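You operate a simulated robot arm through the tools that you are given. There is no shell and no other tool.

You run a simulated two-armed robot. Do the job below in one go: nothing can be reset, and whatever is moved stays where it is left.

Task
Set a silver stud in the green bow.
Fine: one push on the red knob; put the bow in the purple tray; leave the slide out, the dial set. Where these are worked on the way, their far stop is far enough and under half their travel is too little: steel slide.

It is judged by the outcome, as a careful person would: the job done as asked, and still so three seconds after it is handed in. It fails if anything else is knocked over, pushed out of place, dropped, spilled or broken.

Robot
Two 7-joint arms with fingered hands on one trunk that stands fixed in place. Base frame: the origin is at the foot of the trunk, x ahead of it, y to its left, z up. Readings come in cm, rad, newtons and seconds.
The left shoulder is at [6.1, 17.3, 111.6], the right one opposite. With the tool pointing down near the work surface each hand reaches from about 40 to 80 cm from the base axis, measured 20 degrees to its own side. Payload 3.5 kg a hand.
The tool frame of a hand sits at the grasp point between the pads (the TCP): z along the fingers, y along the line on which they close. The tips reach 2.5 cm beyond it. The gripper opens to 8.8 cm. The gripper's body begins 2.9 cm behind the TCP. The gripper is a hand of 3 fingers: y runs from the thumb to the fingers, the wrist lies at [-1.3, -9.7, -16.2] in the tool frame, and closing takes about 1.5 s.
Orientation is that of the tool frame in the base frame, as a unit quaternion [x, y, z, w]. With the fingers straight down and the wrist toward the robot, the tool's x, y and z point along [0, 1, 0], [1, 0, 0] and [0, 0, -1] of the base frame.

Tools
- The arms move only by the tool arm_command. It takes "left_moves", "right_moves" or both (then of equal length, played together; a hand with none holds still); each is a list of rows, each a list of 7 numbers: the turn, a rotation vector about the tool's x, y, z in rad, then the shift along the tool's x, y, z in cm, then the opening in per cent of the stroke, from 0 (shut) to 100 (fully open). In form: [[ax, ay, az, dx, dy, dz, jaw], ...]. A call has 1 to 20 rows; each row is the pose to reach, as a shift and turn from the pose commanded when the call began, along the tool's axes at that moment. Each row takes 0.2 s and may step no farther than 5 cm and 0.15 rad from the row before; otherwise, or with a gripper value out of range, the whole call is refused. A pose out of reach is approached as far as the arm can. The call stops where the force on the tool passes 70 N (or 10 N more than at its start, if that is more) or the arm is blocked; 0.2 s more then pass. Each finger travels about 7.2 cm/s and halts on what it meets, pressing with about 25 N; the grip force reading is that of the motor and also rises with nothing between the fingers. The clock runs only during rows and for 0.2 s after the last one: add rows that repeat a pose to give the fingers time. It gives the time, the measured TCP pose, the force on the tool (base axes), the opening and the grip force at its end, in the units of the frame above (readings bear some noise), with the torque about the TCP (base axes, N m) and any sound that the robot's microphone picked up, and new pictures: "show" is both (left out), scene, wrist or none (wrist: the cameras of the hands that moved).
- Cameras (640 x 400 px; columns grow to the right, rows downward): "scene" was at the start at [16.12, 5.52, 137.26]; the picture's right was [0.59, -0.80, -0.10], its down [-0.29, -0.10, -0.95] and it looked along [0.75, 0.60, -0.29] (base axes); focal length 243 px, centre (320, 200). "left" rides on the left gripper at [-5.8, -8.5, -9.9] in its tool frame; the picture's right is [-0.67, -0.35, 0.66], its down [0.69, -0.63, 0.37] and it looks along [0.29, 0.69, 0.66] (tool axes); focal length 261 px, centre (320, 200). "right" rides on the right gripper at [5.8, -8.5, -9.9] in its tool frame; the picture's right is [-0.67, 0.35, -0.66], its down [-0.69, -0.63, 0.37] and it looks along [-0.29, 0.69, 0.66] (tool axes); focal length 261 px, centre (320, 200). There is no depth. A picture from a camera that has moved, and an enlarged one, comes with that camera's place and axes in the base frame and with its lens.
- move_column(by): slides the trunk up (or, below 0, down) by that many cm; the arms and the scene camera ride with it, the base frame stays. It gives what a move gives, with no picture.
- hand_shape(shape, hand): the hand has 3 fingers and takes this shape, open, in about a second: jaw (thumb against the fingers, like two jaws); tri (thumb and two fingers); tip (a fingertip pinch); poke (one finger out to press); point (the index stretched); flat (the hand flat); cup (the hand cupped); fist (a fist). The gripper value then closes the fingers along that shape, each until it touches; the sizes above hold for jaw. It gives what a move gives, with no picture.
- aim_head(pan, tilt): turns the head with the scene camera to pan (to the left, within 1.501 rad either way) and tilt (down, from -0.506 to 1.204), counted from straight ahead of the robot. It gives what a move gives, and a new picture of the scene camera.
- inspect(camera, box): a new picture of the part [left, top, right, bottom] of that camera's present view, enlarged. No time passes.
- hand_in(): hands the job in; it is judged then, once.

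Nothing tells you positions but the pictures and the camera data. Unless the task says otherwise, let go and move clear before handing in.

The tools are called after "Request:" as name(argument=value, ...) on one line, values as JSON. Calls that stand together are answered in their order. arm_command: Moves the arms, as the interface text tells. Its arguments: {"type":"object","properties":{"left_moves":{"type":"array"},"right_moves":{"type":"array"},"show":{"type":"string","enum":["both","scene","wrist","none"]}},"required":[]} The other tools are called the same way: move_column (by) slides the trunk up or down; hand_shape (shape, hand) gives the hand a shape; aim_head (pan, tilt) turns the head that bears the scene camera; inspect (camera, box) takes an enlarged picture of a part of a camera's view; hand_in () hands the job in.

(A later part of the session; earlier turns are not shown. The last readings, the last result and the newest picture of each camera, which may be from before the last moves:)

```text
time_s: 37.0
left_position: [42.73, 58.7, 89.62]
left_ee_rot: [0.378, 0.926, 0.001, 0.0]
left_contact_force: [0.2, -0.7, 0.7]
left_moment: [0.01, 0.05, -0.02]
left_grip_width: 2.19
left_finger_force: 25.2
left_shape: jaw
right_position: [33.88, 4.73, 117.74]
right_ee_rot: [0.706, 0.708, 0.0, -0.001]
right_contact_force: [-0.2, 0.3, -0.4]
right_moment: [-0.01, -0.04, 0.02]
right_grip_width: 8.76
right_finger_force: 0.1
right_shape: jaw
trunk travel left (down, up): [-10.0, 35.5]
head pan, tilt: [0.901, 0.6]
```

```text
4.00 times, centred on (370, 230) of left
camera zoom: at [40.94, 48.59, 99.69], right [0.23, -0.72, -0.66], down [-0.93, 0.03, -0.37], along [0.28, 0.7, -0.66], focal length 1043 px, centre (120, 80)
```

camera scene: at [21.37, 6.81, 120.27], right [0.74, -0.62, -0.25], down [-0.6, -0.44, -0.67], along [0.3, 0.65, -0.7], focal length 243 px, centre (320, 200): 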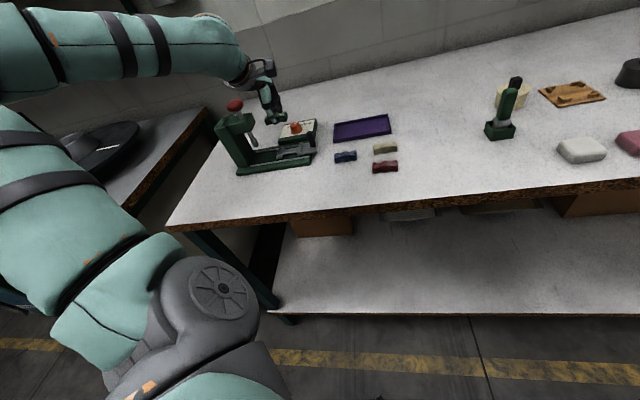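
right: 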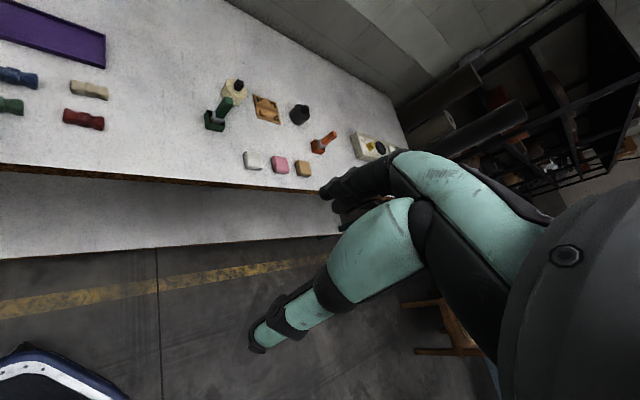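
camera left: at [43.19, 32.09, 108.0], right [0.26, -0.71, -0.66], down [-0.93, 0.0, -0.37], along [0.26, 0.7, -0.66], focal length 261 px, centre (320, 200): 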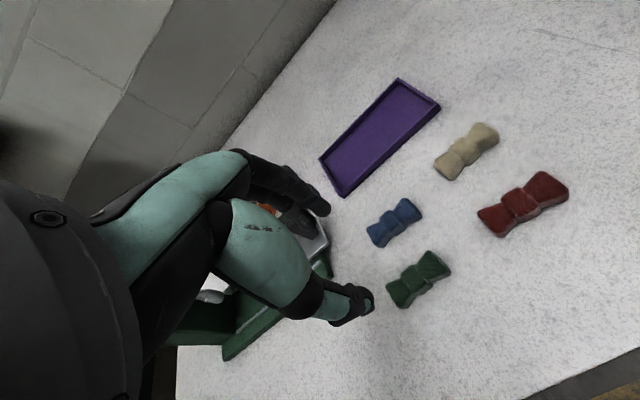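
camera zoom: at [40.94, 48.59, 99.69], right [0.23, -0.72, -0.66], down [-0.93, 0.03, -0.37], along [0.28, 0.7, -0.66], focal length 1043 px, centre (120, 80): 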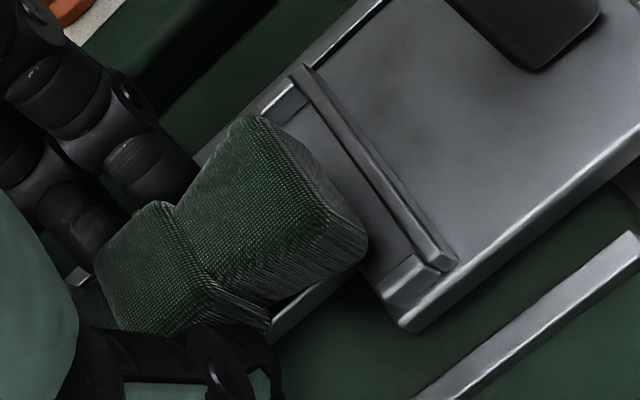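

Still no contact; continuing in small steps.

Request:
arm_command(left_moves=[[0, 0, 0, 0, 0, 0.15, 10], [0, 0, 0, 0, 0, 0.3, 10], [0, 0, 0, 0, 0, 0.3, 10]], show="none")

Request:
inspect(camera="scene", box=[275, 130, 319, 165])

Request:
inspect(camera="left", box=[310, 180, 430, 280])

```text
time_s: 37.8
left_position: [42.65, 58.6, 89.41]
left_ee_rot: [0.378, 0.926, 0.001, 0.0]
left_contact_force: [1.2, 0.1, 5.4]
left_moment: [0.02, 0.03, -0.03]
left_grip_width: 2.22
left_finger_force: 25.2
left_shape: jaw
right_position: [33.83, 4.76, 117.73]
right_ee_rot: [0.706, 0.708, -0.001, -0.001]
right_contact_force: [-0.1, -0.4, 0.0]
right_moment: [0.02, 0.0, 0.01]
right_grip_width: 8.78
right_finger_force: 0.0
right_shape: jaw
trunk travel left (down, up): [-10.0, 35.5]
head pan, tilt: [0.901, 0.6]
```

```text
11.43 times, centred on (297, 148) of scene
camera zoom: at [21.35, 6.79, 120.28], right [0.74, -0.62, -0.25], down [-0.6, -0.44, -0.67], along [0.3, 0.65, -0.7], focal length 2775 px, centre (583, 800)
```

zoom: 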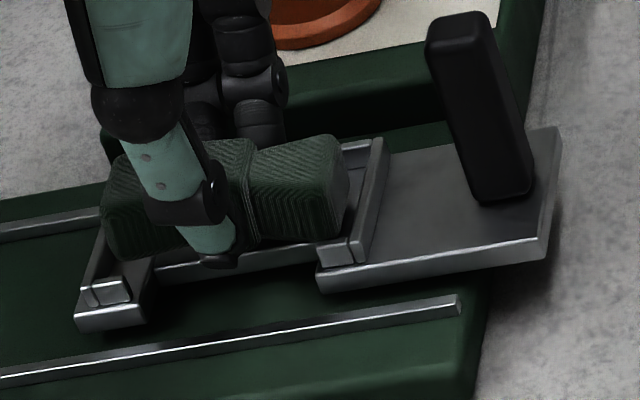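

```text
4.00 times, centred on (370, 230) of left
camera zoom: at [40.88, 48.58, 99.45], right [0.23, -0.72, -0.66], down [-0.93, 0.03, -0.37], along [0.28, 0.7, -0.66], focal length 1043 px, centre (120, 80)
```

zoom: 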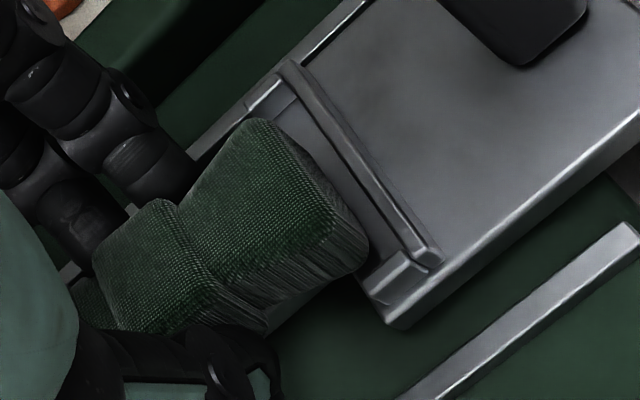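

First light contact (5 N), and the bow's left end seems slightly high, so I'm zooming in on both ends before going further.

Request:
inspect(camera="scene", box=[278, 138, 302, 158])

Request:
inspect(camera="scene", box=[290, 136, 314, 156])

Request:
inspect(camera="left", box=[320, 210, 360, 250])

```text
16.00 times, centred on (290, 148) of scene
camera zoom: at [21.35, 6.79, 120.28], right [0.74, -0.62, -0.25], down [-0.6, -0.44, -0.67], along [0.3, 0.65, -0.7], focal length 3885 px, centre (800, 1032)
```

zoom: 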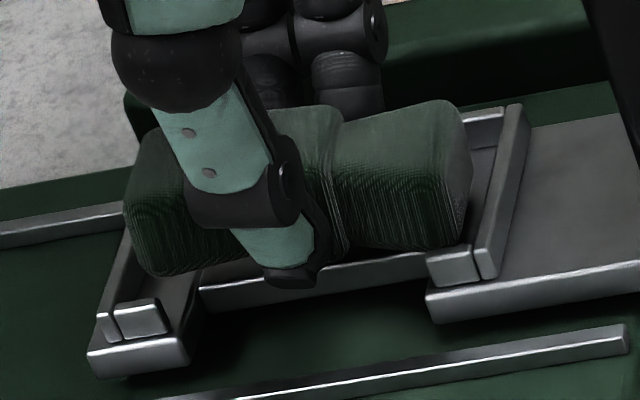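

```text
16.00 times, centred on (302, 146) of scene
camera zoom: at [21.35, 6.79, 120.28], right [0.74, -0.62, -0.25], down [-0.6, -0.44, -0.67], along [0.3, 0.65, -0.7], focal length 3885 px, centre (608, 1064)
```

zoom: 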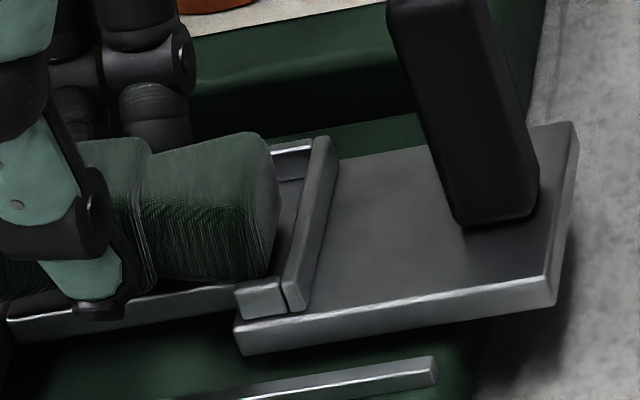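

```text
10.00 times, centred on (340, 230) of left
camera zoom: at [40.88, 48.58, 99.45], right [0.23, -0.72, -0.66], down [-0.93, 0.03, -0.37], along [0.28, 0.7, -0.66], focal length 2606 px, centre (120, -100)
```

zoom: 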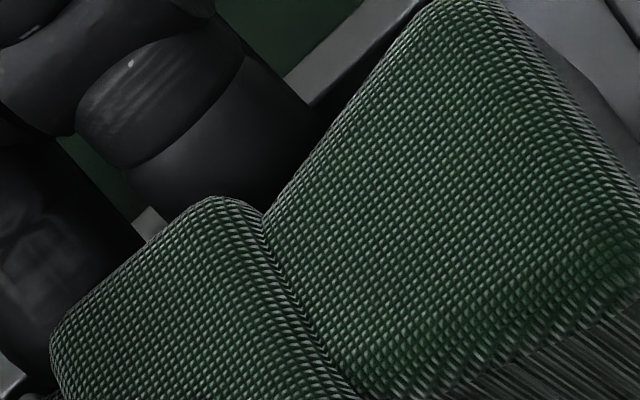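

The pocket's left wall is just catching the bow's left end, and the bow is slightly toward the near lip. I'll lift 0.5 cm, shift about 0.13 cm outward and 0.18 cm away from the robot, and lower again.

Request:
arm_command(left_moves=[[0, 0, 0, 0, 0, -0.5, 10], [0, 0, 0, -0.13, 0.18, -0.5, 10], [0, 0, 0, -0.13, 0.18, -0.5, 10], [0, 0, 0, -0.13, 0.18, -0.2, 10], [0, 0, 0, -0.13, 0.18, -0.2, 10]], show="none")

Request:
inspect(camera="scene", box=[278, 136, 306, 158])

Request:
inspect(camera="left", box=[310, 180, 430, 280])

```text
time_s: 39.0
left_position: [42.89, 58.72, 89.56]
left_ee_rot: [0.378, 0.926, 0.001, -0.001]
left_contact_force: [0.2, 0.8, -0.5]
left_moment: [0.02, 0.01, -0.01]
left_grip_width: 2.2
left_finger_force: 24.7
left_shape: jaw
right_position: [33.88, 4.85, 117.81]
right_ee_rot: [0.707, 0.708, 0.0, -0.001]
right_contact_force: [0.8, -0.1, 0.0]
right_moment: [-0.01, -0.01, 0.05]
right_grip_width: 8.77
right_finger_force: 0.0
right_shape: jaw
trunk travel left (down, up): [-10.0, 35.5]
head pan, tilt: [0.901, 0.6]
```

```text
16.00 times, centred on (292, 147) of scene
camera zoom: at [21.37, 6.84, 120.27], right [0.74, -0.62, -0.25], down [-0.6, -0.44, -0.67], along [0.3, 0.65, -0.7], focal length 3885 px, centre (768, 1048)
```

zoom: 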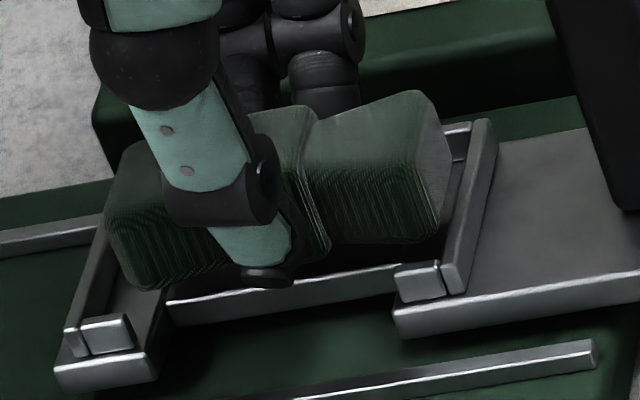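

```text
4.00 times, centred on (370, 230) of left
camera zoom: at [41.18, 48.66, 99.56], right [0.23, -0.72, -0.66], down [-0.93, 0.03, -0.37], along [0.28, 0.7, -0.66], focal length 1043 px, centre (120, 80)
```

zoom: 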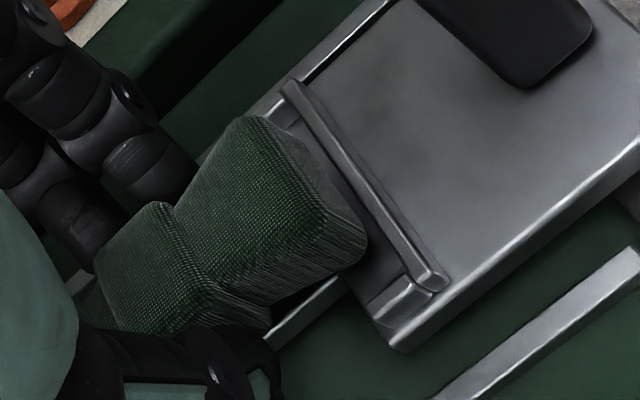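

Level and free again with balanced clearance. Lowering a further 0.3 cm to see whether it drops in.

Request:
arm_command(left_moves=[[0, 0, 0, 0, 0, 0.1, 10], [0, 0, 0, 0, 0, 0.2, 10], [0, 0, 0, 0, 0, 0.2, 10]], show="none")

Request:
inspect(camera="scene", box=[278, 136, 306, 158])

Request:
inspect(camera="left", box=[310, 180, 430, 280])

```text
time_s: 39.8
left_position: [42.92, 58.75, 89.37]
left_ee_rot: [0.379, 0.926, 0.0, 0.0]
left_contact_force: [-0.2, -1.0, 0.4]
left_moment: [0.0, -0.03, -0.02]
left_grip_width: 2.2
left_finger_force: 24.9
left_shape: jaw
right_position: [33.86, 4.74, 117.79]
right_ee_rot: [0.707, 0.708, 0.0, 0.0]
right_contact_force: [-1.1, -0.5, 0.0]
right_moment: [0.0, 0.02, 0.01]
right_grip_width: 8.77
right_finger_force: 0.0
right_shape: jaw
trunk travel left (down, up): [-10.0, 35.5]
head pan, tilt: [0.901, 0.6]
```

```text
16.00 times, centred on (292, 147) of scene
camera zoom: at [21.37, 6.85, 120.27], right [0.74, -0.62, -0.25], down [-0.6, -0.44, -0.67], along [0.3, 0.65, -0.7], focal length 3885 px, centre (768, 1048)
```

zoom: 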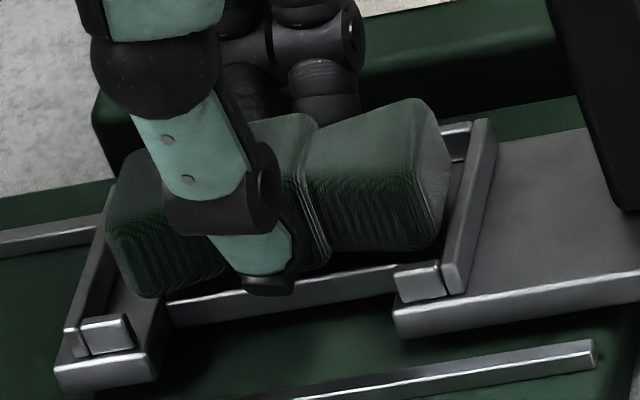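

```text
4.00 times, centred on (370, 230) of left
camera zoom: at [41.16, 48.71, 99.38], right [0.23, -0.72, -0.66], down [-0.93, 0.03, -0.37], along [0.28, 0.7, -0.66], focal length 1043 px, centre (120, 80)
```

zoom: 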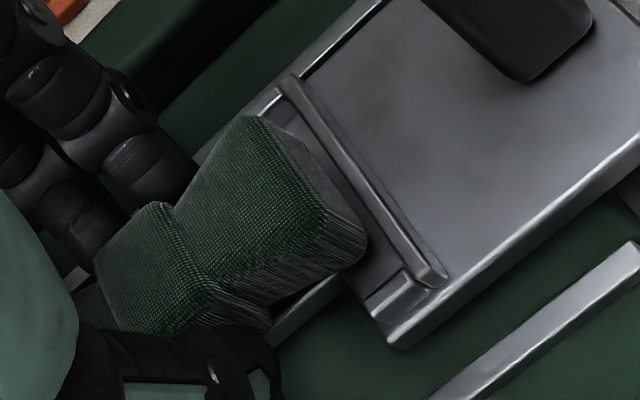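

Lower than the earlier contact point and still free, so the shift helped. Continuing.

Request:
arm_command(left_moves=[[0, 0, 0, 0, 0, 0.1, 10], [0, 0, 0, 0, 0, 0.2, 10], [0, 0, 0, 0, 0, 0.2, 10]], show="none")

Request:
inspect(camera="scene", box=[278, 136, 306, 158])

Request:
inspect(camera="left", box=[310, 180, 430, 280])

```text
time_s: 40.6
left_position: [42.95, 58.75, 89.3]
left_ee_rot: [0.379, 0.926, -0.001, 0.0]
left_contact_force: [-0.4, 0.6, 0.5]
left_moment: [0.04, -0.06, 0.03]
left_grip_width: 2.19
left_finger_force: 25.2
left_shape: jaw
right_position: [33.87, 4.89, 117.71]
right_ee_rot: [0.706, 0.708, 0.0, -0.002]
right_contact_force: [-0.3, -0.1, 0.6]
right_moment: [0.01, -0.01, 0.02]
right_grip_width: 8.74
right_finger_force: 0.0
right_shape: jaw
trunk travel left (down, up): [-10.0, 35.5]
head pan, tilt: [0.901, 0.6]
```

```text
16.00 times, centred on (292, 147) of scene
camera zoom: at [21.37, 6.84, 120.27], right [0.74, -0.62, -0.25], down [-0.6, -0.44, -0.67], along [0.3, 0.65, -0.7], focal length 3885 px, centre (768, 1048)
```

zoom: 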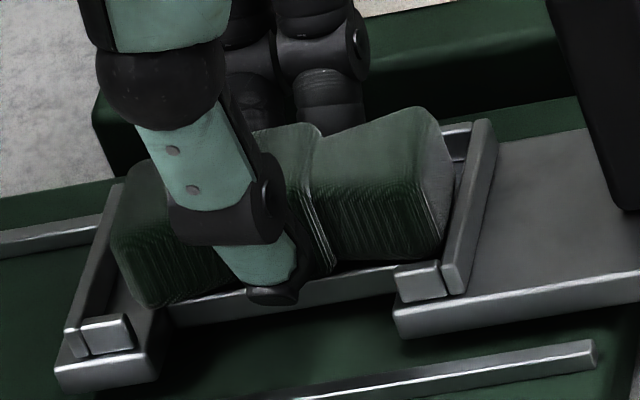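

```text
4.00 times, centred on (370, 230) of left
camera zoom: at [41.15, 48.68, 99.21], right [0.23, -0.72, -0.66], down [-0.93, 0.03, -0.37], along [0.28, 0.7, -0.66], focal length 1043 px, centre (120, 80)
```

zoom: 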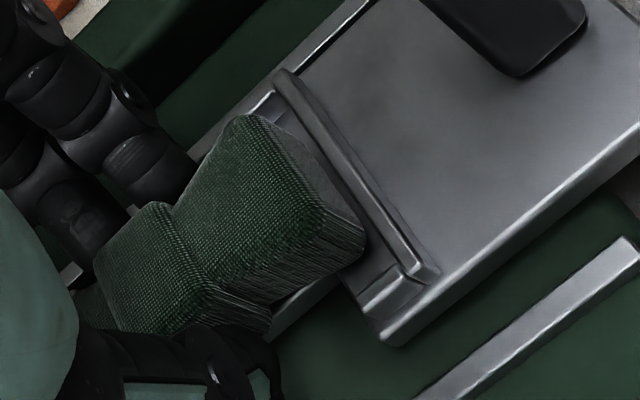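

Still free and level; about 0.3 cm to go by the image. Continuing.

Request:
arm_command(left_moves=[[0, 0, 0, 0, 0, 0.1, 10], [0, 0, 0, 0, 0, 0.2, 10], [0, 0, 0, 0, 0, 0.2, 10]], show="none")

Request:
inspect(camera="scene", box=[278, 136, 306, 158])

Request:
inspect(camera="left", box=[310, 180, 430, 280])

```text
time_s: 41.4
left_position: [42.91, 58.73, 89.12]
left_ee_rot: [0.379, 0.926, 0.001, 0.001]
left_contact_force: [2.6, 2.1, 7.6]
left_moment: [0.04, -0.08, -0.01]
left_grip_width: 2.22
left_finger_force: 25.1
left_shape: jaw
right_position: [33.74, 4.7, 117.75]
right_ee_rot: [0.707, 0.708, 0.0, -0.001]
right_contact_force: [0.4, 0.3, 0.2]
right_moment: [0.02, 0.01, 0.01]
right_grip_width: 8.77
right_finger_force: 0.1
right_shape: jaw
trunk travel left (down, up): [-10.0, 35.5]
head pan, tilt: [0.901, 0.6]
```

```text
16.00 times, centred on (292, 147) of scene
camera zoom: at [21.33, 6.77, 120.3], right [0.74, -0.62, -0.25], down [-0.6, -0.44, -0.67], along [0.3, 0.65, -0.7], focal length 3885 px, centre (768, 1048)
```

zoom: 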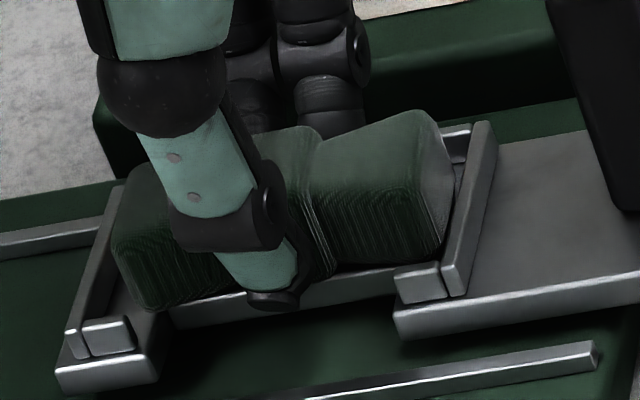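

```text
4.00 times, centred on (370, 230) of left
camera zoom: at [41.09, 48.66, 99.12], right [0.23, -0.72, -0.66], down [-0.93, 0.03, -0.37], along [0.28, 0.7, -0.66], focal length 1043 px, centre (120, 80)
```

zoom: 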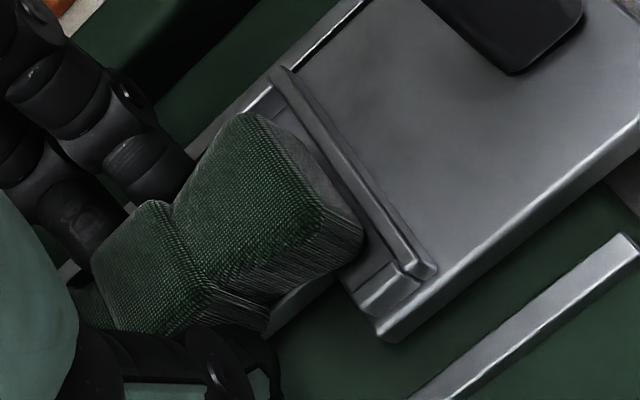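

The bow has seated: level, inside all four lips, about 8 N of contact. I'll open just a little, lift straight up 1.5 cm, and check that it stays.

Request:
arm_command(left_moves=[[0, 0, 0, 0, 0, -0.1, 10], [0, 0, 0, 0, 0, -0.1, 32], [0, 0, 0, 0, 0, -0.1, 34], [0, 0, 0, 0, 0, -0.1, 34], [0, 0, 0, 0, 0, -0.1, 34], [0, 0, 0, 0, 0, -0.7, 34], [0, 0, 0, 0, 0, -1.5, 36], [0, 0, 0, 0, 0, -1.5, 36]], show="none")

Request:
inspect(camera="scene", box=[278, 136, 306, 158])

Request:
inspect(camera="left", box=[290, 180, 450, 300])

```text
time_s: 43.2
left_position: [42.97, 58.79, 90.49]
left_ee_rot: [0.379, 0.925, 0.0, 0.0]
left_contact_force: [-0.1, 0.1, 0.1]
left_moment: [0.0, 0.0, -0.02]
left_grip_width: 3.15
left_finger_force: 0.1
left_shape: jaw
right_position: [33.87, 4.74, 117.85]
right_ee_rot: [0.706, 0.708, 0.0, 0.0]
right_contact_force: [-0.1, -0.3, -0.3]
right_moment: [-0.01, 0.02, 0.01]
right_grip_width: 8.78
right_finger_force: 0.1
right_shape: jaw
trunk travel left (down, up): [-10.0, 35.5]
head pan, tilt: [0.901, 0.6]
```

```text
16.00 times, centred on (292, 147) of scene
camera zoom: at [21.39, 6.85, 120.27], right [0.74, -0.62, -0.25], down [-0.6, -0.44, -0.67], along [0.3, 0.65, -0.7], focal length 3885 px, centre (768, 1048)
```

zoom: 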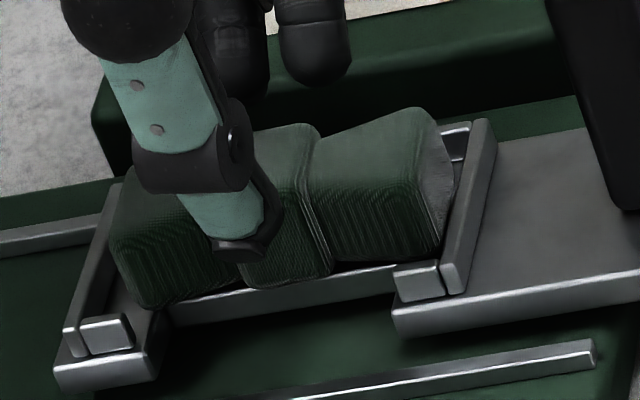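

```text
3.33 times, centred on (370, 240) of left
camera zoom: at [41.2, 48.7, 100.44], right [0.23, -0.72, -0.66], down [-0.93, 0.03, -0.37], along [0.28, 0.7, -0.66], focal length 869 px, centre (153, 67)
```

zoom: 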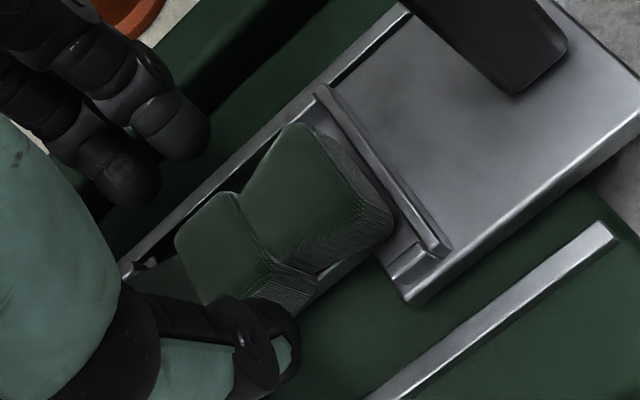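

The bow stayed in the cradle. Lifting further clear and checking its seating from above.

Request:
arm_command(left_moves=[[0, 0, 0, 0, 0, -2, 40], [0, 0, 0, 0, 0, -4.5, 40], [0, 0, 0, 0, 0, -7, 40], [0, 0, 0, 0, 0, -7, 40]], show="none")

Request:
inspect(camera="scene", box=[278, 136, 306, 158])

Request:
inspect(camera="left", box=[350, 200, 490, 320])

```text
time_s: 44.2
left_position: [43.03, 58.82, 97.48]
left_ee_rot: [0.379, 0.926, -0.001, 0.0]
left_contact_force: [-0.6, -0.7, 0.1]
left_moment: [-0.01, -0.04, 0.01]
left_grip_width: 3.48
left_finger_force: 0.1
left_shape: jaw
right_position: [33.88, 4.92, 117.87]
right_ee_rot: [0.707, 0.707, 0.0, 0.0]
right_contact_force: [-1.1, -0.2, 0.7]
right_moment: [0.03, 0.03, 0.04]
right_grip_width: 8.75
right_finger_force: 0.1
right_shape: jaw
trunk travel left (down, up): [-10.0, 35.5]
head pan, tilt: [0.901, 0.6]
```

```text
16.00 times, centred on (292, 147) of scene
camera zoom: at [21.39, 6.86, 120.26], right [0.74, -0.62, -0.25], down [-0.6, -0.44, -0.67], along [0.3, 0.65, -0.7], focal length 3885 px, centre (768, 1048)
```

zoom: 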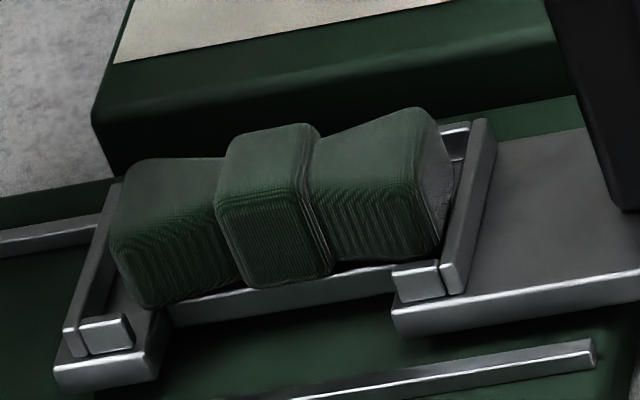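

```text
3.33 times, centred on (420, 260) of left
camera zoom: at [41.21, 48.68, 107.59], right [0.23, -0.72, -0.66], down [-0.93, 0.03, -0.37], along [0.28, 0.7, -0.66], focal length 869 px, centre (-13, 0)
```

zoom: 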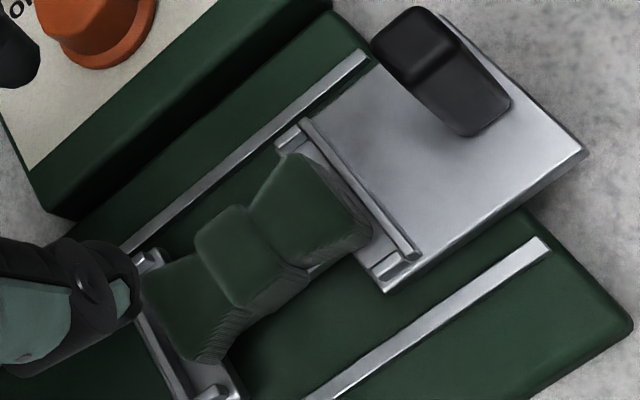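

The bow is seated inside all four lips. Next is the slide: the handle post is at about [46.9, 54.3] with its top near z≈91.6. I'll move over it with the jaws across the slide direction.

Request:
arm_command(left_moves=[[0, 0, 0, -3, -0.25, 0, 50], [0, 0, 0, -5.91, -0.5, 0, 50], [0, 0, 0, -5.91, -0.5, 2, 50], [0, 0, 0, -5.91, -0.5, 2, 50]], show="none")

Request:
inspect(camera="scene", box=[270, 100, 330, 165])

Request:
inspect(camera="left", box=[290, 180, 450, 300])

```text
time_s: 45.2
left_position: [46.87, 54.18, 95.52]
left_ee_rot: [0.378, 0.926, -0.001, 0.0]
left_contact_force: [-0.3, 0.3, -0.3]
left_moment: [-0.02, -0.02, 0.02]
left_grip_width: 4.38
left_finger_force: 0.0
left_shape: jaw
right_position: [33.95, 4.66, 117.75]
right_ee_rot: [0.706, 0.708, 0.0, -0.001]
right_contact_force: [-0.2, 0.3, 0.2]
right_moment: [-0.02, 0.01, 0.01]
right_grip_width: 8.76
right_finger_force: 0.0
right_shape: jaw
trunk travel left (down, up): [-10.0, 35.5]
head pan, tilt: [0.901, 0.6]
```

```text
6.15 times, centred on (300, 132) of scene
camera zoom: at [21.37, 6.81, 120.28], right [0.74, -0.62, -0.25], down [-0.6, -0.44, -0.67], along [0.3, 0.65, -0.7], focal length 1494 px, centre (443, 615)
```

zoom: 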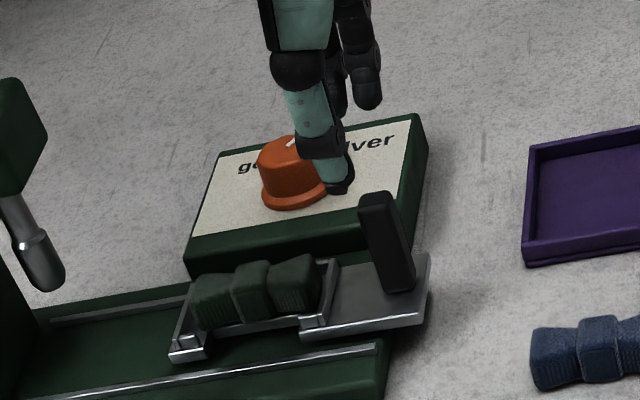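

```text
3.33 times, centred on (370, 240) of left
camera zoom: at [45.06, 44.15, 105.52], right [0.23, -0.72, -0.66], down [-0.93, 0.03, -0.37], along [0.28, 0.7, -0.66], focal length 869 px, centre (153, 67)
```

zoom: 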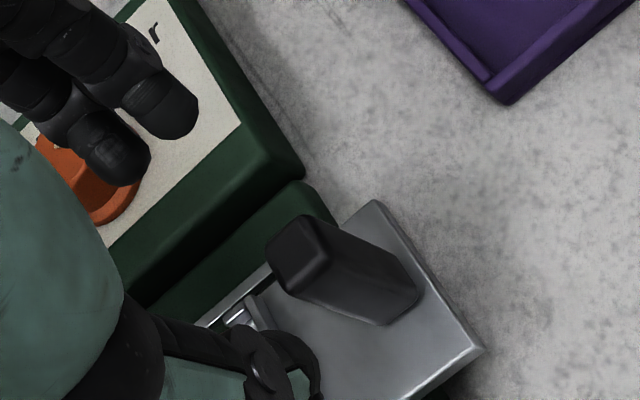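

The handle post stands at about [47.05, 54.45], top near z≈90.7. Lowering so the jaws straddle it.

Request:
arm_command(left_moves=[[0, 0, 0, 0, 0.23, 2, 50], [0, 0, 0, 0, 0.23, 4, 50], [0, 0, 0, 0, 0.23, 5.6, 50], [0, 0, 0, 0, 0.23, 5.6, 50]], show="none")

Request:
inspect(camera="scene", box=[270, 110, 330, 165])

Request:
inspect(camera="left", box=[290, 160, 450, 280])

```text
time_s: 46.2
left_position: [46.99, 54.37, 89.93]
left_ee_rot: [0.379, 0.925, 0.0, 0.0]
left_contact_force: [1.4, 0.2, -0.1]
left_moment: [0.0, -0.01, -0.01]
left_grip_width: 4.37
left_finger_force: 0.1
left_shape: jaw
right_position: [33.82, 4.78, 117.89]
right_ee_rot: [0.706, 0.708, -0.001, 0.0]
right_contact_force: [-0.1, 0.6, -0.5]
right_moment: [0.0, 0.04, 0.02]
right_grip_width: 8.75
right_finger_force: 0.2
right_shape: jaw
trunk travel left (down, up): [-10.0, 35.5]
head pan, tilt: [0.901, 0.6]
```

```text
7.27 times, centred on (300, 138) of scene
camera zoom: at [21.36, 6.83, 120.28], right [0.74, -0.62, -0.25], down [-0.6, -0.44, -0.67], along [0.3, 0.65, -0.7], focal length 1766 px, centre (466, 654)
```

zoom: 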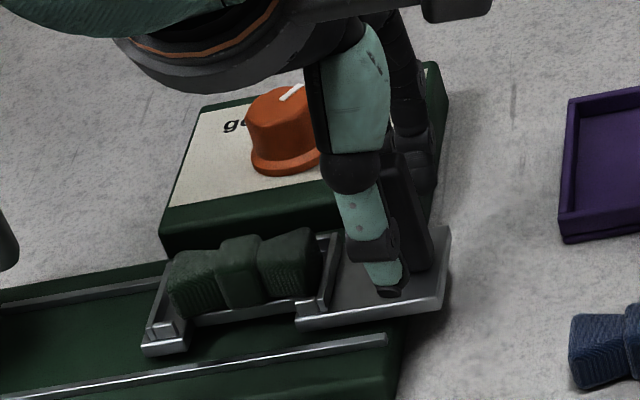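

```text
3.33 times, centred on (370, 220) of left
camera zoom: at [45.17, 44.36, 99.93], right [0.23, -0.72, -0.66], down [-0.93, 0.03, -0.37], along [0.28, 0.7, -0.66], focal length 869 px, centre (153, 133)
```

zoom: 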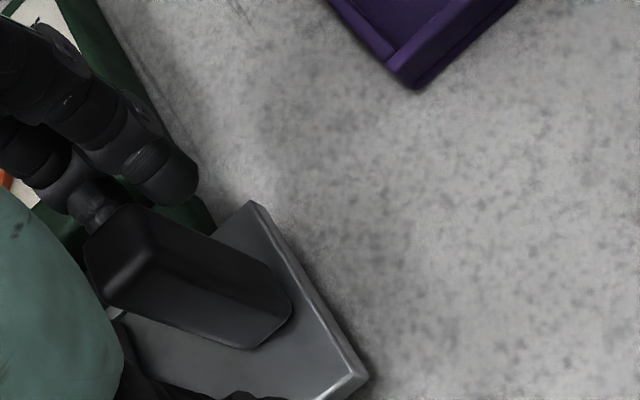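

The handle lies between thumb and fingers, about 0.3 cm outward of centre. I'll shift by that and close.

Request:
arm_command(left_moves=[[0, 0, 0, -0.3, 0, 0, 50], [0, 0, 0, -0.3, 0, 0, 35], [0, 0, 0, -0.3, 0, 0, 20], [0, 0, 0, -0.3, 0, 0, 5], [0, 0, 0, -0.3, 0, 0, 5], [0, 0, 0, -0.3, 0, 0, 5], [0, 0, 0, -0.3, 0, 0, 5]], show="none")

Request:
inspect(camera="scene", box=[270, 110, 330, 165])

Request:
inspect(camera="left", box=[290, 160, 450, 280])

```text
time_s: 47.8
left_position: [47.17, 54.26, 89.82]
left_ee_rot: [0.378, 0.926, 0.0, -0.001]
left_contact_force: [5.0, 4.0, 0.0]
left_moment: [0.1, -0.11, -0.02]
left_grip_width: 0.8
left_finger_force: 24.9
left_shape: jaw
right_position: [34.02, 4.84, 117.93]
right_ee_rot: [0.707, 0.707, -0.001, 0.0]
right_contact_force: [-0.5, 0.3, -0.5]
right_moment: [0.02, -0.03, 0.01]
right_grip_width: 8.75
right_finger_force: 0.0
right_shape: jaw
trunk travel left (down, up): [-10.0, 35.5]
head pan, tilt: [0.901, 0.6]
```

```text
7.27 times, centred on (300, 138) of scene
camera zoom: at [21.44, 6.89, 120.26], right [0.74, -0.62, -0.25], down [-0.6, -0.44, -0.67], along [0.3, 0.65, -0.7], focal length 1766 px, centre (466, 654)
```

zoom: 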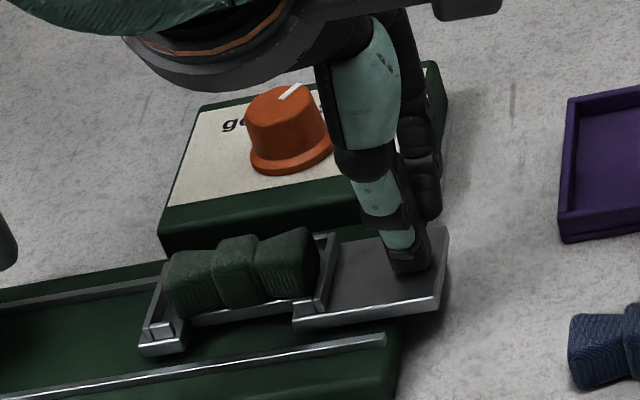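

```text
3.33 times, centred on (370, 220) of left
camera zoom: at [45.42, 44.19, 99.88], right [0.23, -0.72, -0.66], down [-0.93, 0.03, -0.37], along [0.28, 0.7, -0.66], focal length 869 px, centre (153, 133)
```

zoom: 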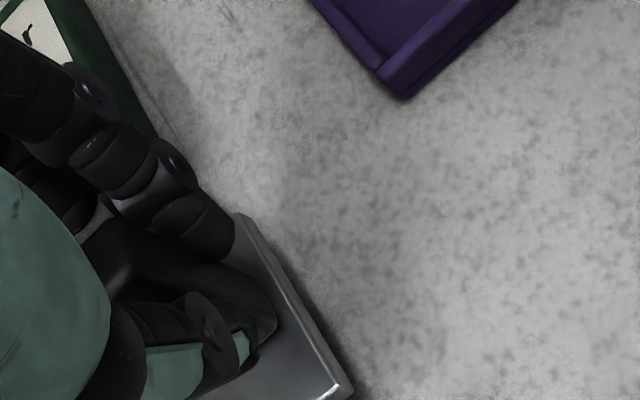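

The handle is gripped. Pushing the slide in along its rails, first about 4.5 cm, watching clearance to the tower.

Request:
arm_command(left_moves=[[0, 0, 0, 0.5, 0.05, 0, 5], [0, 0, 0, 1.2, 0.07, 0, 5], [0, 0, 0, 2.0, 0.09, 0, 5], [0, 0, 0, 2.8, 0.11, 0, 5], [0, 0, 0, 3.6, 0.13, 0, 5], [0, 0, 0, 4.5, 0.15, 0, 5], [0, 0, 0, 4.5, 0.15, 0, 5]], show="none")

Request:
inspect(camera="scene", box=[235, 95, 325, 175])

Request:
inspect(camera="left", box=[160, 180, 480, 400])

```text
time_s: 49.4
left_position: [44.03, 57.57, 89.83]
left_ee_rot: [0.378, 0.926, -0.001, 0.0]
left_contact_force: [-0.6, -0.9, -2.8]
left_moment: [0.03, -0.02, -0.05]
left_grip_width: 0.78
left_finger_force: 25.1
left_shape: jaw
right_position: [33.96, 4.81, 117.8]
right_ee_rot: [0.706, 0.708, 0.0, 0.0]
right_contact_force: [0.3, -0.4, -0.2]
right_moment: [0.0, -0.02, 0.0]
right_grip_width: 8.73
right_finger_force: 0.1
right_shape: jaw
trunk travel left (down, up): [-10.0, 35.5]
head pan, tilt: [0.901, 0.6]
```

```text
5.00 times, centred on (280, 135) of scene
camera zoom: at [21.4, 6.85, 120.26], right [0.74, -0.62, -0.25], down [-0.6, -0.44, -0.67], along [0.3, 0.65, -0.7], focal length 1214 px, centre (520, 525)
```

zoom: 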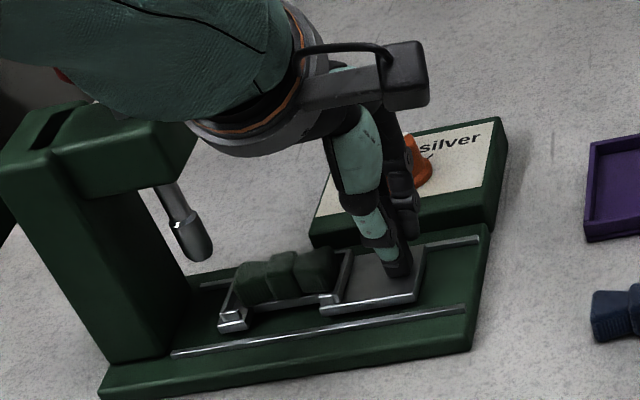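

```text
1.82 times, centred on (320, 290) of left
camera zoom: at [42.25, 47.45, 99.91], right [0.23, -0.72, -0.66], down [-0.93, 0.03, -0.36], along [0.28, 0.7, -0.66], focal length 474 px, centre (320, 36)
```

zoom: 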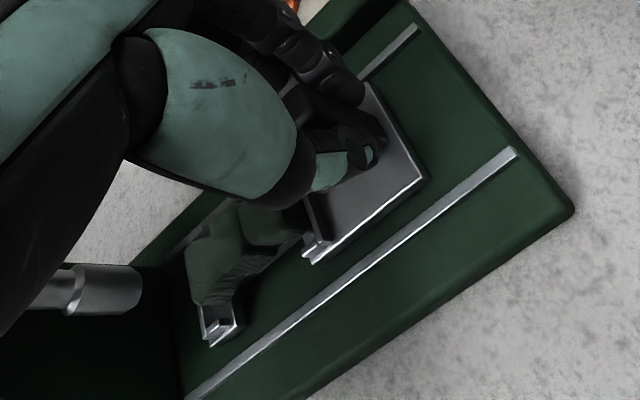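

Good clearance so far. Continuing toward the inner stop.

Request:
arm_command(left_moves=[[0, 0, 0, 0.7, 0.02, 0, 5], [0, 0, 0, 1.4, 0.03, 0, 5], [0, 0, 0, 2.0, 0.04, 0, 5], [0, 0, 0, 2.6, 0.06, 0, 5], [0, 0, 0, 2.6, 0.06, 0, 5]], show="none")

Request:
inspect(camera="scene", box=[235, 95, 325, 175])

Request:
inspect(camera="left", box=[160, 180, 480, 400])

```text
time_s: 50.6
left_position: [42.17, 59.27, 89.87]
left_ee_rot: [0.378, 0.926, 0.001, 0.0]
left_contact_force: [0.9, 0.7, 0.1]
left_moment: [0.07, -0.07, -0.05]
left_grip_width: 0.78
left_finger_force: 24.9
left_shape: jaw
right_position: [33.74, 4.78, 117.83]
right_ee_rot: [0.706, 0.708, 0.0, 0.0]
right_contact_force: [0.8, -0.1, -0.8]
right_moment: [0.0, 0.02, 0.0]
right_grip_width: 8.77
right_finger_force: 0.1
right_shape: jaw
trunk travel left (down, up): [-10.0, 35.5]
head pan, tilt: [0.901, 0.6]
```

```text
5.00 times, centred on (280, 135) of scene
camera zoom: at [21.39, 6.83, 120.27], right [0.74, -0.62, -0.25], down [-0.6, -0.44, -0.67], along [0.3, 0.65, -0.7], focal length 1214 px, centre (520, 525)
```

zoom: 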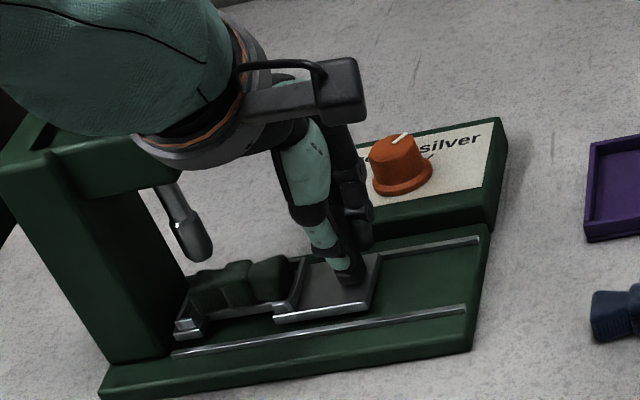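

```text
1.82 times, centred on (320, 290) of left
camera zoom: at [40.4, 49.25, 99.86], right [0.23, -0.72, -0.66], down [-0.93, 0.03, -0.37], along [0.28, 0.7, -0.66], focal length 474 px, centre (320, 36)
```

zoom: 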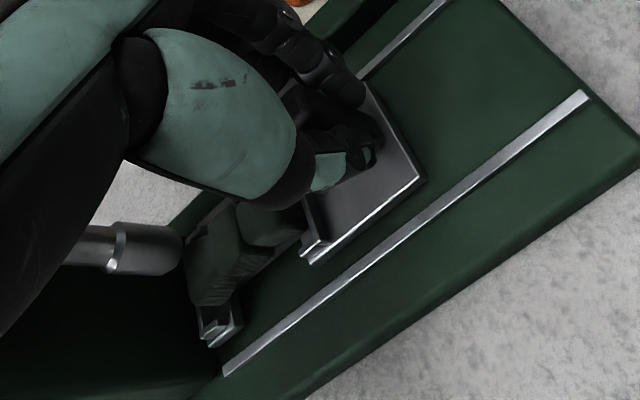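

The plunger still has about 1.5 cm to the knot. Continuing slowly to the stop.

Request:
arm_command(left_moves=[[0, 0, 0, 0.3, 0.01, 0, 5], [0, 0, 0, 0.6, 0.01, 0, 5], [0, 0, 0, 0.9, 0.02, 0, 5], [0, 0, 0, 0.9, 0.02, 0, 5]], show="none")

Request:
inspect(camera="scene", box=[235, 95, 325, 175])

Request:
inspect(camera="left", box=[160, 180, 480, 400])

```text
time_s: 51.6
left_position: [41.56, 59.94, 89.97]
left_ee_rot: [0.378, 0.926, -0.001, 0.0]
left_contact_force: [-1.8, -2.2, -0.8]
left_moment: [-0.01, 0.03, -0.09]
left_grip_width: 0.77
left_finger_force: 24.7
left_shape: jaw
right_position: [33.82, 4.73, 117.79]
right_ee_rot: [0.706, 0.708, -0.001, 0.0]
right_contact_force: [0.3, -0.6, 0.1]
right_moment: [0.0, -0.03, 0.01]
right_grip_width: 8.75
right_finger_force: 0.0
right_shape: jaw
trunk travel left (down, up): [-10.0, 35.5]
head pan, tilt: [0.901, 0.6]
```

```text
5.00 times, centred on (280, 135) of scene
camera zoom: at [21.36, 6.82, 120.27], right [0.74, -0.62, -0.25], down [-0.6, -0.44, -0.67], along [0.3, 0.65, -0.7], focal length 1214 px, centre (520, 525)
```

zoom: 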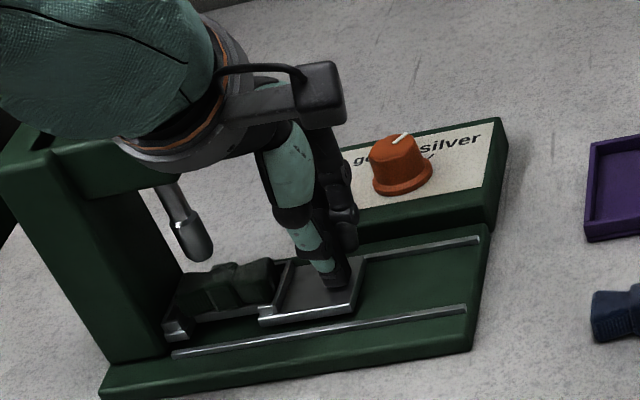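

```text
1.82 times, centred on (320, 290) of left
camera zoom: at [39.82, 49.87, 99.88], right [0.23, -0.72, -0.66], down [-0.93, 0.03, -0.37], along [0.28, 0.7, -0.66], focal length 474 px, centre (320, 36)
```

zoom: 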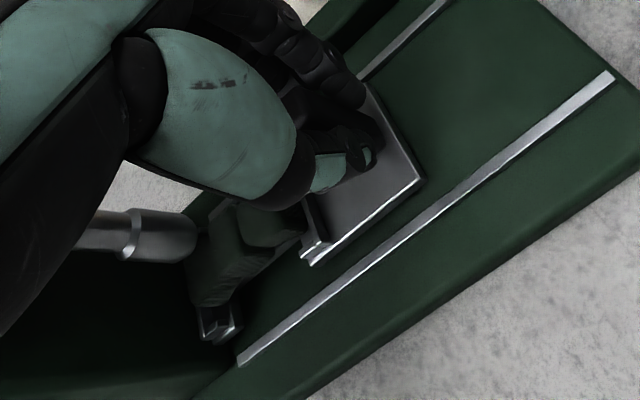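

About 0.7 cm more. Pushing on in 0.2 cm steps until the stop is felt.

Request:
arm_command(left_moves=[[0, 0, 0, 0.2, 0, 0, 5], [0, 0, 0, 0.4, 0.01, 0, 5], [0, 0, 0, 0.6, 0.01, 0, 5], [0, 0, 0, 0.6, 0.01, 0, 5]], show="none")

Request:
inspect(camera="scene", box=[245, 115, 305, 170])

Request:
inspect(camera="left", box=[160, 180, 480, 400])

```text
time_s: 52.6
left_position: [41.24, 60.33, 89.99]
left_ee_rot: [0.379, 0.925, 0.0, 0.0]
left_contact_force: [3.4, -5.5, -2.9]
left_moment: [-0.07, -0.08, -0.03]
left_grip_width: 0.78
left_finger_force: 25.1
left_shape: jaw
right_position: [34.05, 4.8, 117.84]
right_ee_rot: [0.707, 0.708, -0.001, -0.001]
right_contact_force: [-0.6, 0.7, 0.2]
right_moment: [-0.05, 0.04, -0.01]
right_grip_width: 8.76
right_finger_force: 0.0
right_shape: jaw
trunk travel left (down, up): [-10.0, 35.5]
head pan, tilt: [0.901, 0.6]
```

```text
7.27 times, centred on (275, 142) of scene
camera zoom: at [21.45, 6.81, 120.26], right [0.74, -0.62, -0.25], down [-0.6, -0.44, -0.67], along [0.3, 0.65, -0.7], focal length 1766 px, centre (647, 618)
```

zoom: 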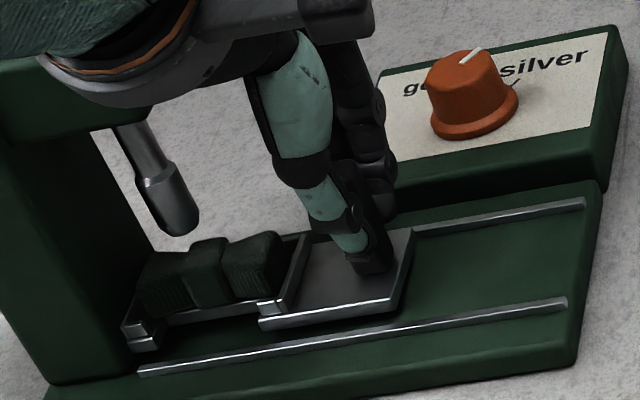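

```text
1.82 times, centred on (320, 290) of left
camera zoom: at [39.51, 50.28, 99.92], right [0.23, -0.72, -0.66], down [-0.93, 0.03, -0.37], along [0.28, 0.7, -0.66], focal length 474 px, centre (320, 36)
```

zoom: 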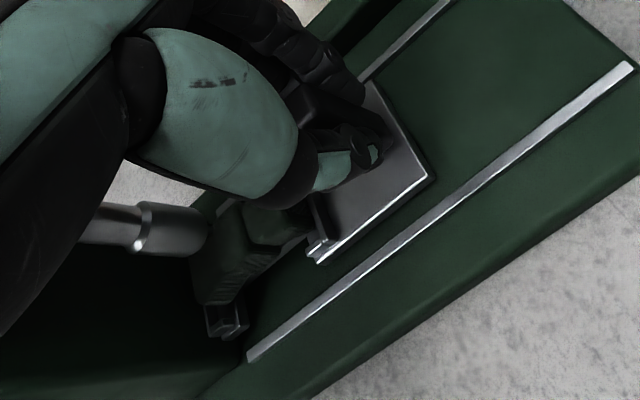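

The slide has come up against resistance (about 6 N along the rails) and stopped moving with the hand. Zooming in to check how the knot sits under the plunger.

Request:
inspect(camera="left", box=[190, 270, 330, 380])

Request:
inspect(camera="scene", box=[252, 128, 284, 166])

```text
3.64 times, centred on (260, 325) of left
camera zoom: at [39.51, 50.28, 99.92], right [0.23, -0.72, -0.66], down [-0.93, 0.03, -0.37], along [0.28, 0.7, -0.66], focal length 948 px, centre (538, -254)
```

zoom: 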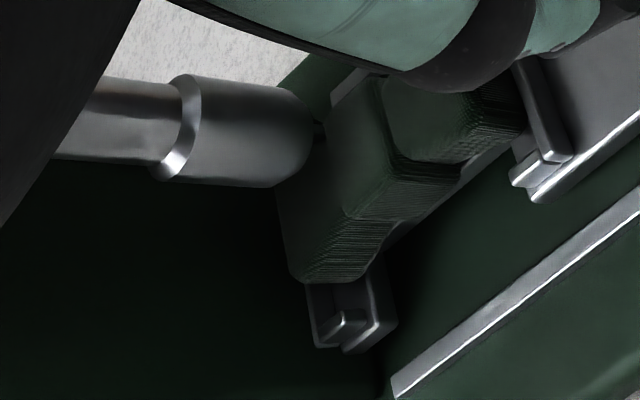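

```text
10.53 times, centred on (268, 147) of scene
camera zoom: at [21.45, 6.81, 120.26], right [0.74, -0.62, -0.25], down [-0.6, -0.44, -0.67], along [0.3, 0.65, -0.7], focal length 2556 px, centre (867, 758)
```

zoom: 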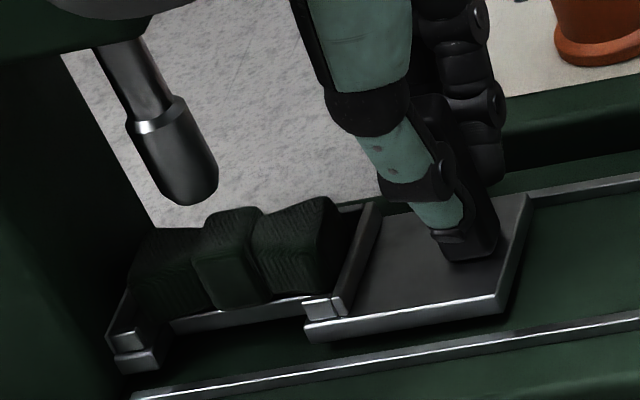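

The plunger tip triangulates to about [36.8, 65.35, 89.0], with the knot roughly 0.4–0.5 cm short of it. I'll push another 0.3 cm to find out whether this is really the stop.

Request:
arm_command(left_moves=[[0, 0, 0, 0.15, 0.0, 0, 5], [0, 0, 0, 0.3, 0.0, 0, 5], [0, 0, 0, 0.3, 0.0, 0, 5]], show="none")

Request:
inspect(camera="left", box=[190, 270, 330, 380])

Request:
inspect(camera="scene", box=[252, 128, 284, 166])

```text
time_s: 53.4
left_position: [41.05, 60.48, 89.86]
left_ee_rot: [0.379, 0.925, 0.001, 0.0]
left_contact_force: [9.4, -6.5, -1.1]
left_moment: [-0.11, -0.23, -0.02]
left_grip_width: 0.75
left_finger_force: 24.8
left_shape: jaw
right_position: [34.09, 4.74, 117.73]
right_ee_rot: [0.707, 0.707, 0.0, -0.003]
right_contact_force: [-0.9, 0.3, -0.4]
right_moment: [-0.01, -0.01, 0.02]
right_grip_width: 8.76
right_finger_force: 0.0
right_shape: jaw
trunk travel left (down, up): [-10.0, 35.5]
head pan, tilt: [0.901, 0.6]
```

```text
3.64 times, centred on (260, 325) of left
camera zoom: at [39.36, 50.4, 99.9], right [0.23, -0.72, -0.66], down [-0.93, 0.03, -0.36], along [0.28, 0.7, -0.66], focal length 948 px, centre (538, -254)
```

zoom: 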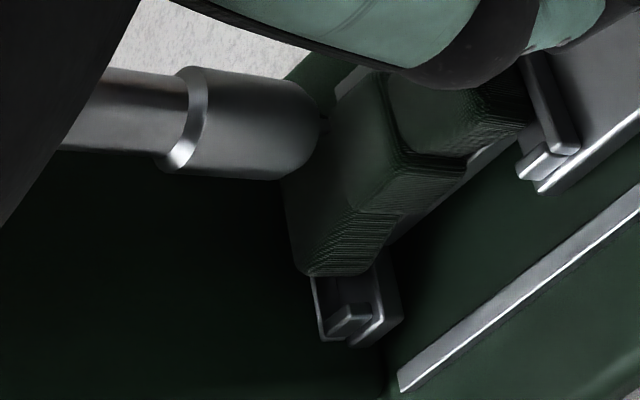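

```text
10.53 times, centred on (268, 147) of scene
camera zoom: at [21.55, 6.73, 120.25], right [0.74, -0.62, -0.26], down [-0.6, -0.44, -0.67], along [0.3, 0.65, -0.7], focal length 2556 px, centre (867, 758)
```

zoom: 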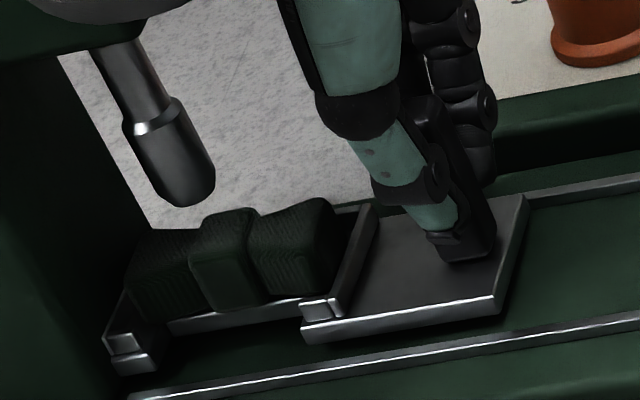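

Slide didn't move and force rose to 11 N: that is the far stop. I'll open the hand straight off the handle and lift clear.

Request:
arm_command(left_moves=[[0, 0, 0, 0, 0, 0, 25], [0, 0, 0, 0, 0, 0, 45], [0, 0, 0, 0, 0, 0, 45], [0, 0, 0, 0, 0, 0, 45], [0, 0, 0, 0, 0, -1.5, 45], [0, 0, 0, 0, 0, -3.5, 45], [0, 0, 0, 0, 0, -3.5, 45]], show="none")

Request:
inspect(camera="scene", box=[235, 95, 315, 170])

Request:
inspect(camera="left", box=[160, 180, 480, 400])

```text
time_s: 55.0
left_position: [41.0, 60.59, 93.34]
left_ee_rot: [0.379, 0.926, 0.0, -0.001]
left_contact_force: [-0.8, -0.5, 0.4]
left_moment: [0.02, 0.0, 0.0]
left_grip_width: 3.93
left_finger_force: 0.1
left_shape: jaw
right_position: [33.91, 4.83, 117.76]
right_ee_rot: [0.707, 0.707, 0.0, -0.001]
right_contact_force: [-0.2, 0.2, -0.5]
right_moment: [0.0, 0.02, 0.01]
right_grip_width: 8.76
right_finger_force: 0.1
right_shape: jaw
trunk travel left (down, up): [-10.0, 35.5]
head pan, tilt: [0.901, 0.6]
```

```text
5.33 times, centred on (275, 132) of scene
camera zoom: at [21.39, 6.86, 120.26], right [0.74, -0.62, -0.25], down [-0.6, -0.44, -0.67], along [0.3, 0.65, -0.7], focal length 1295 px, centre (560, 560)
```

zoom: 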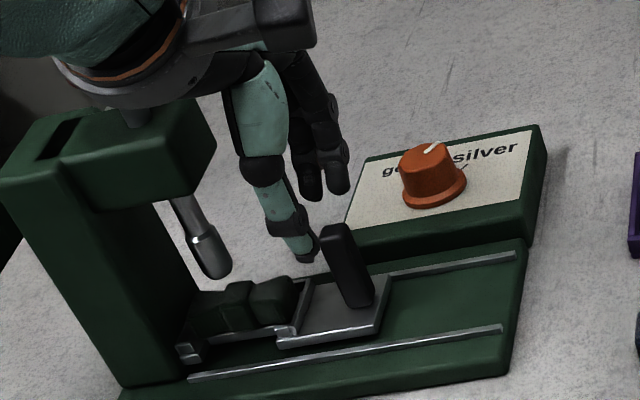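

```text
1.82 times, centred on (320, 290) of left
camera zoom: at [39.24, 50.5, 103.33], right [0.23, -0.72, -0.66], down [-0.93, 0.03, -0.37], along [0.28, 0.7, -0.66], focal length 474 px, centre (320, 36)
```

zoom: 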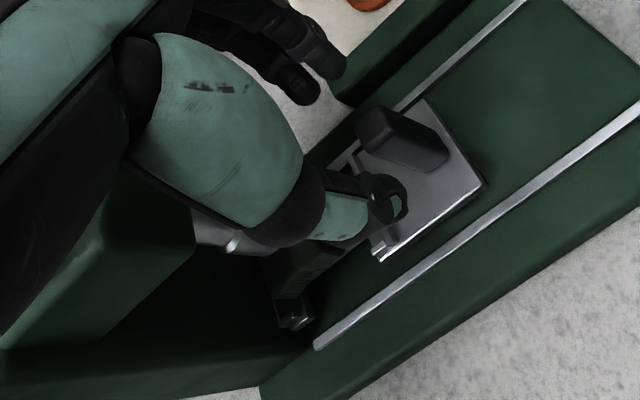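

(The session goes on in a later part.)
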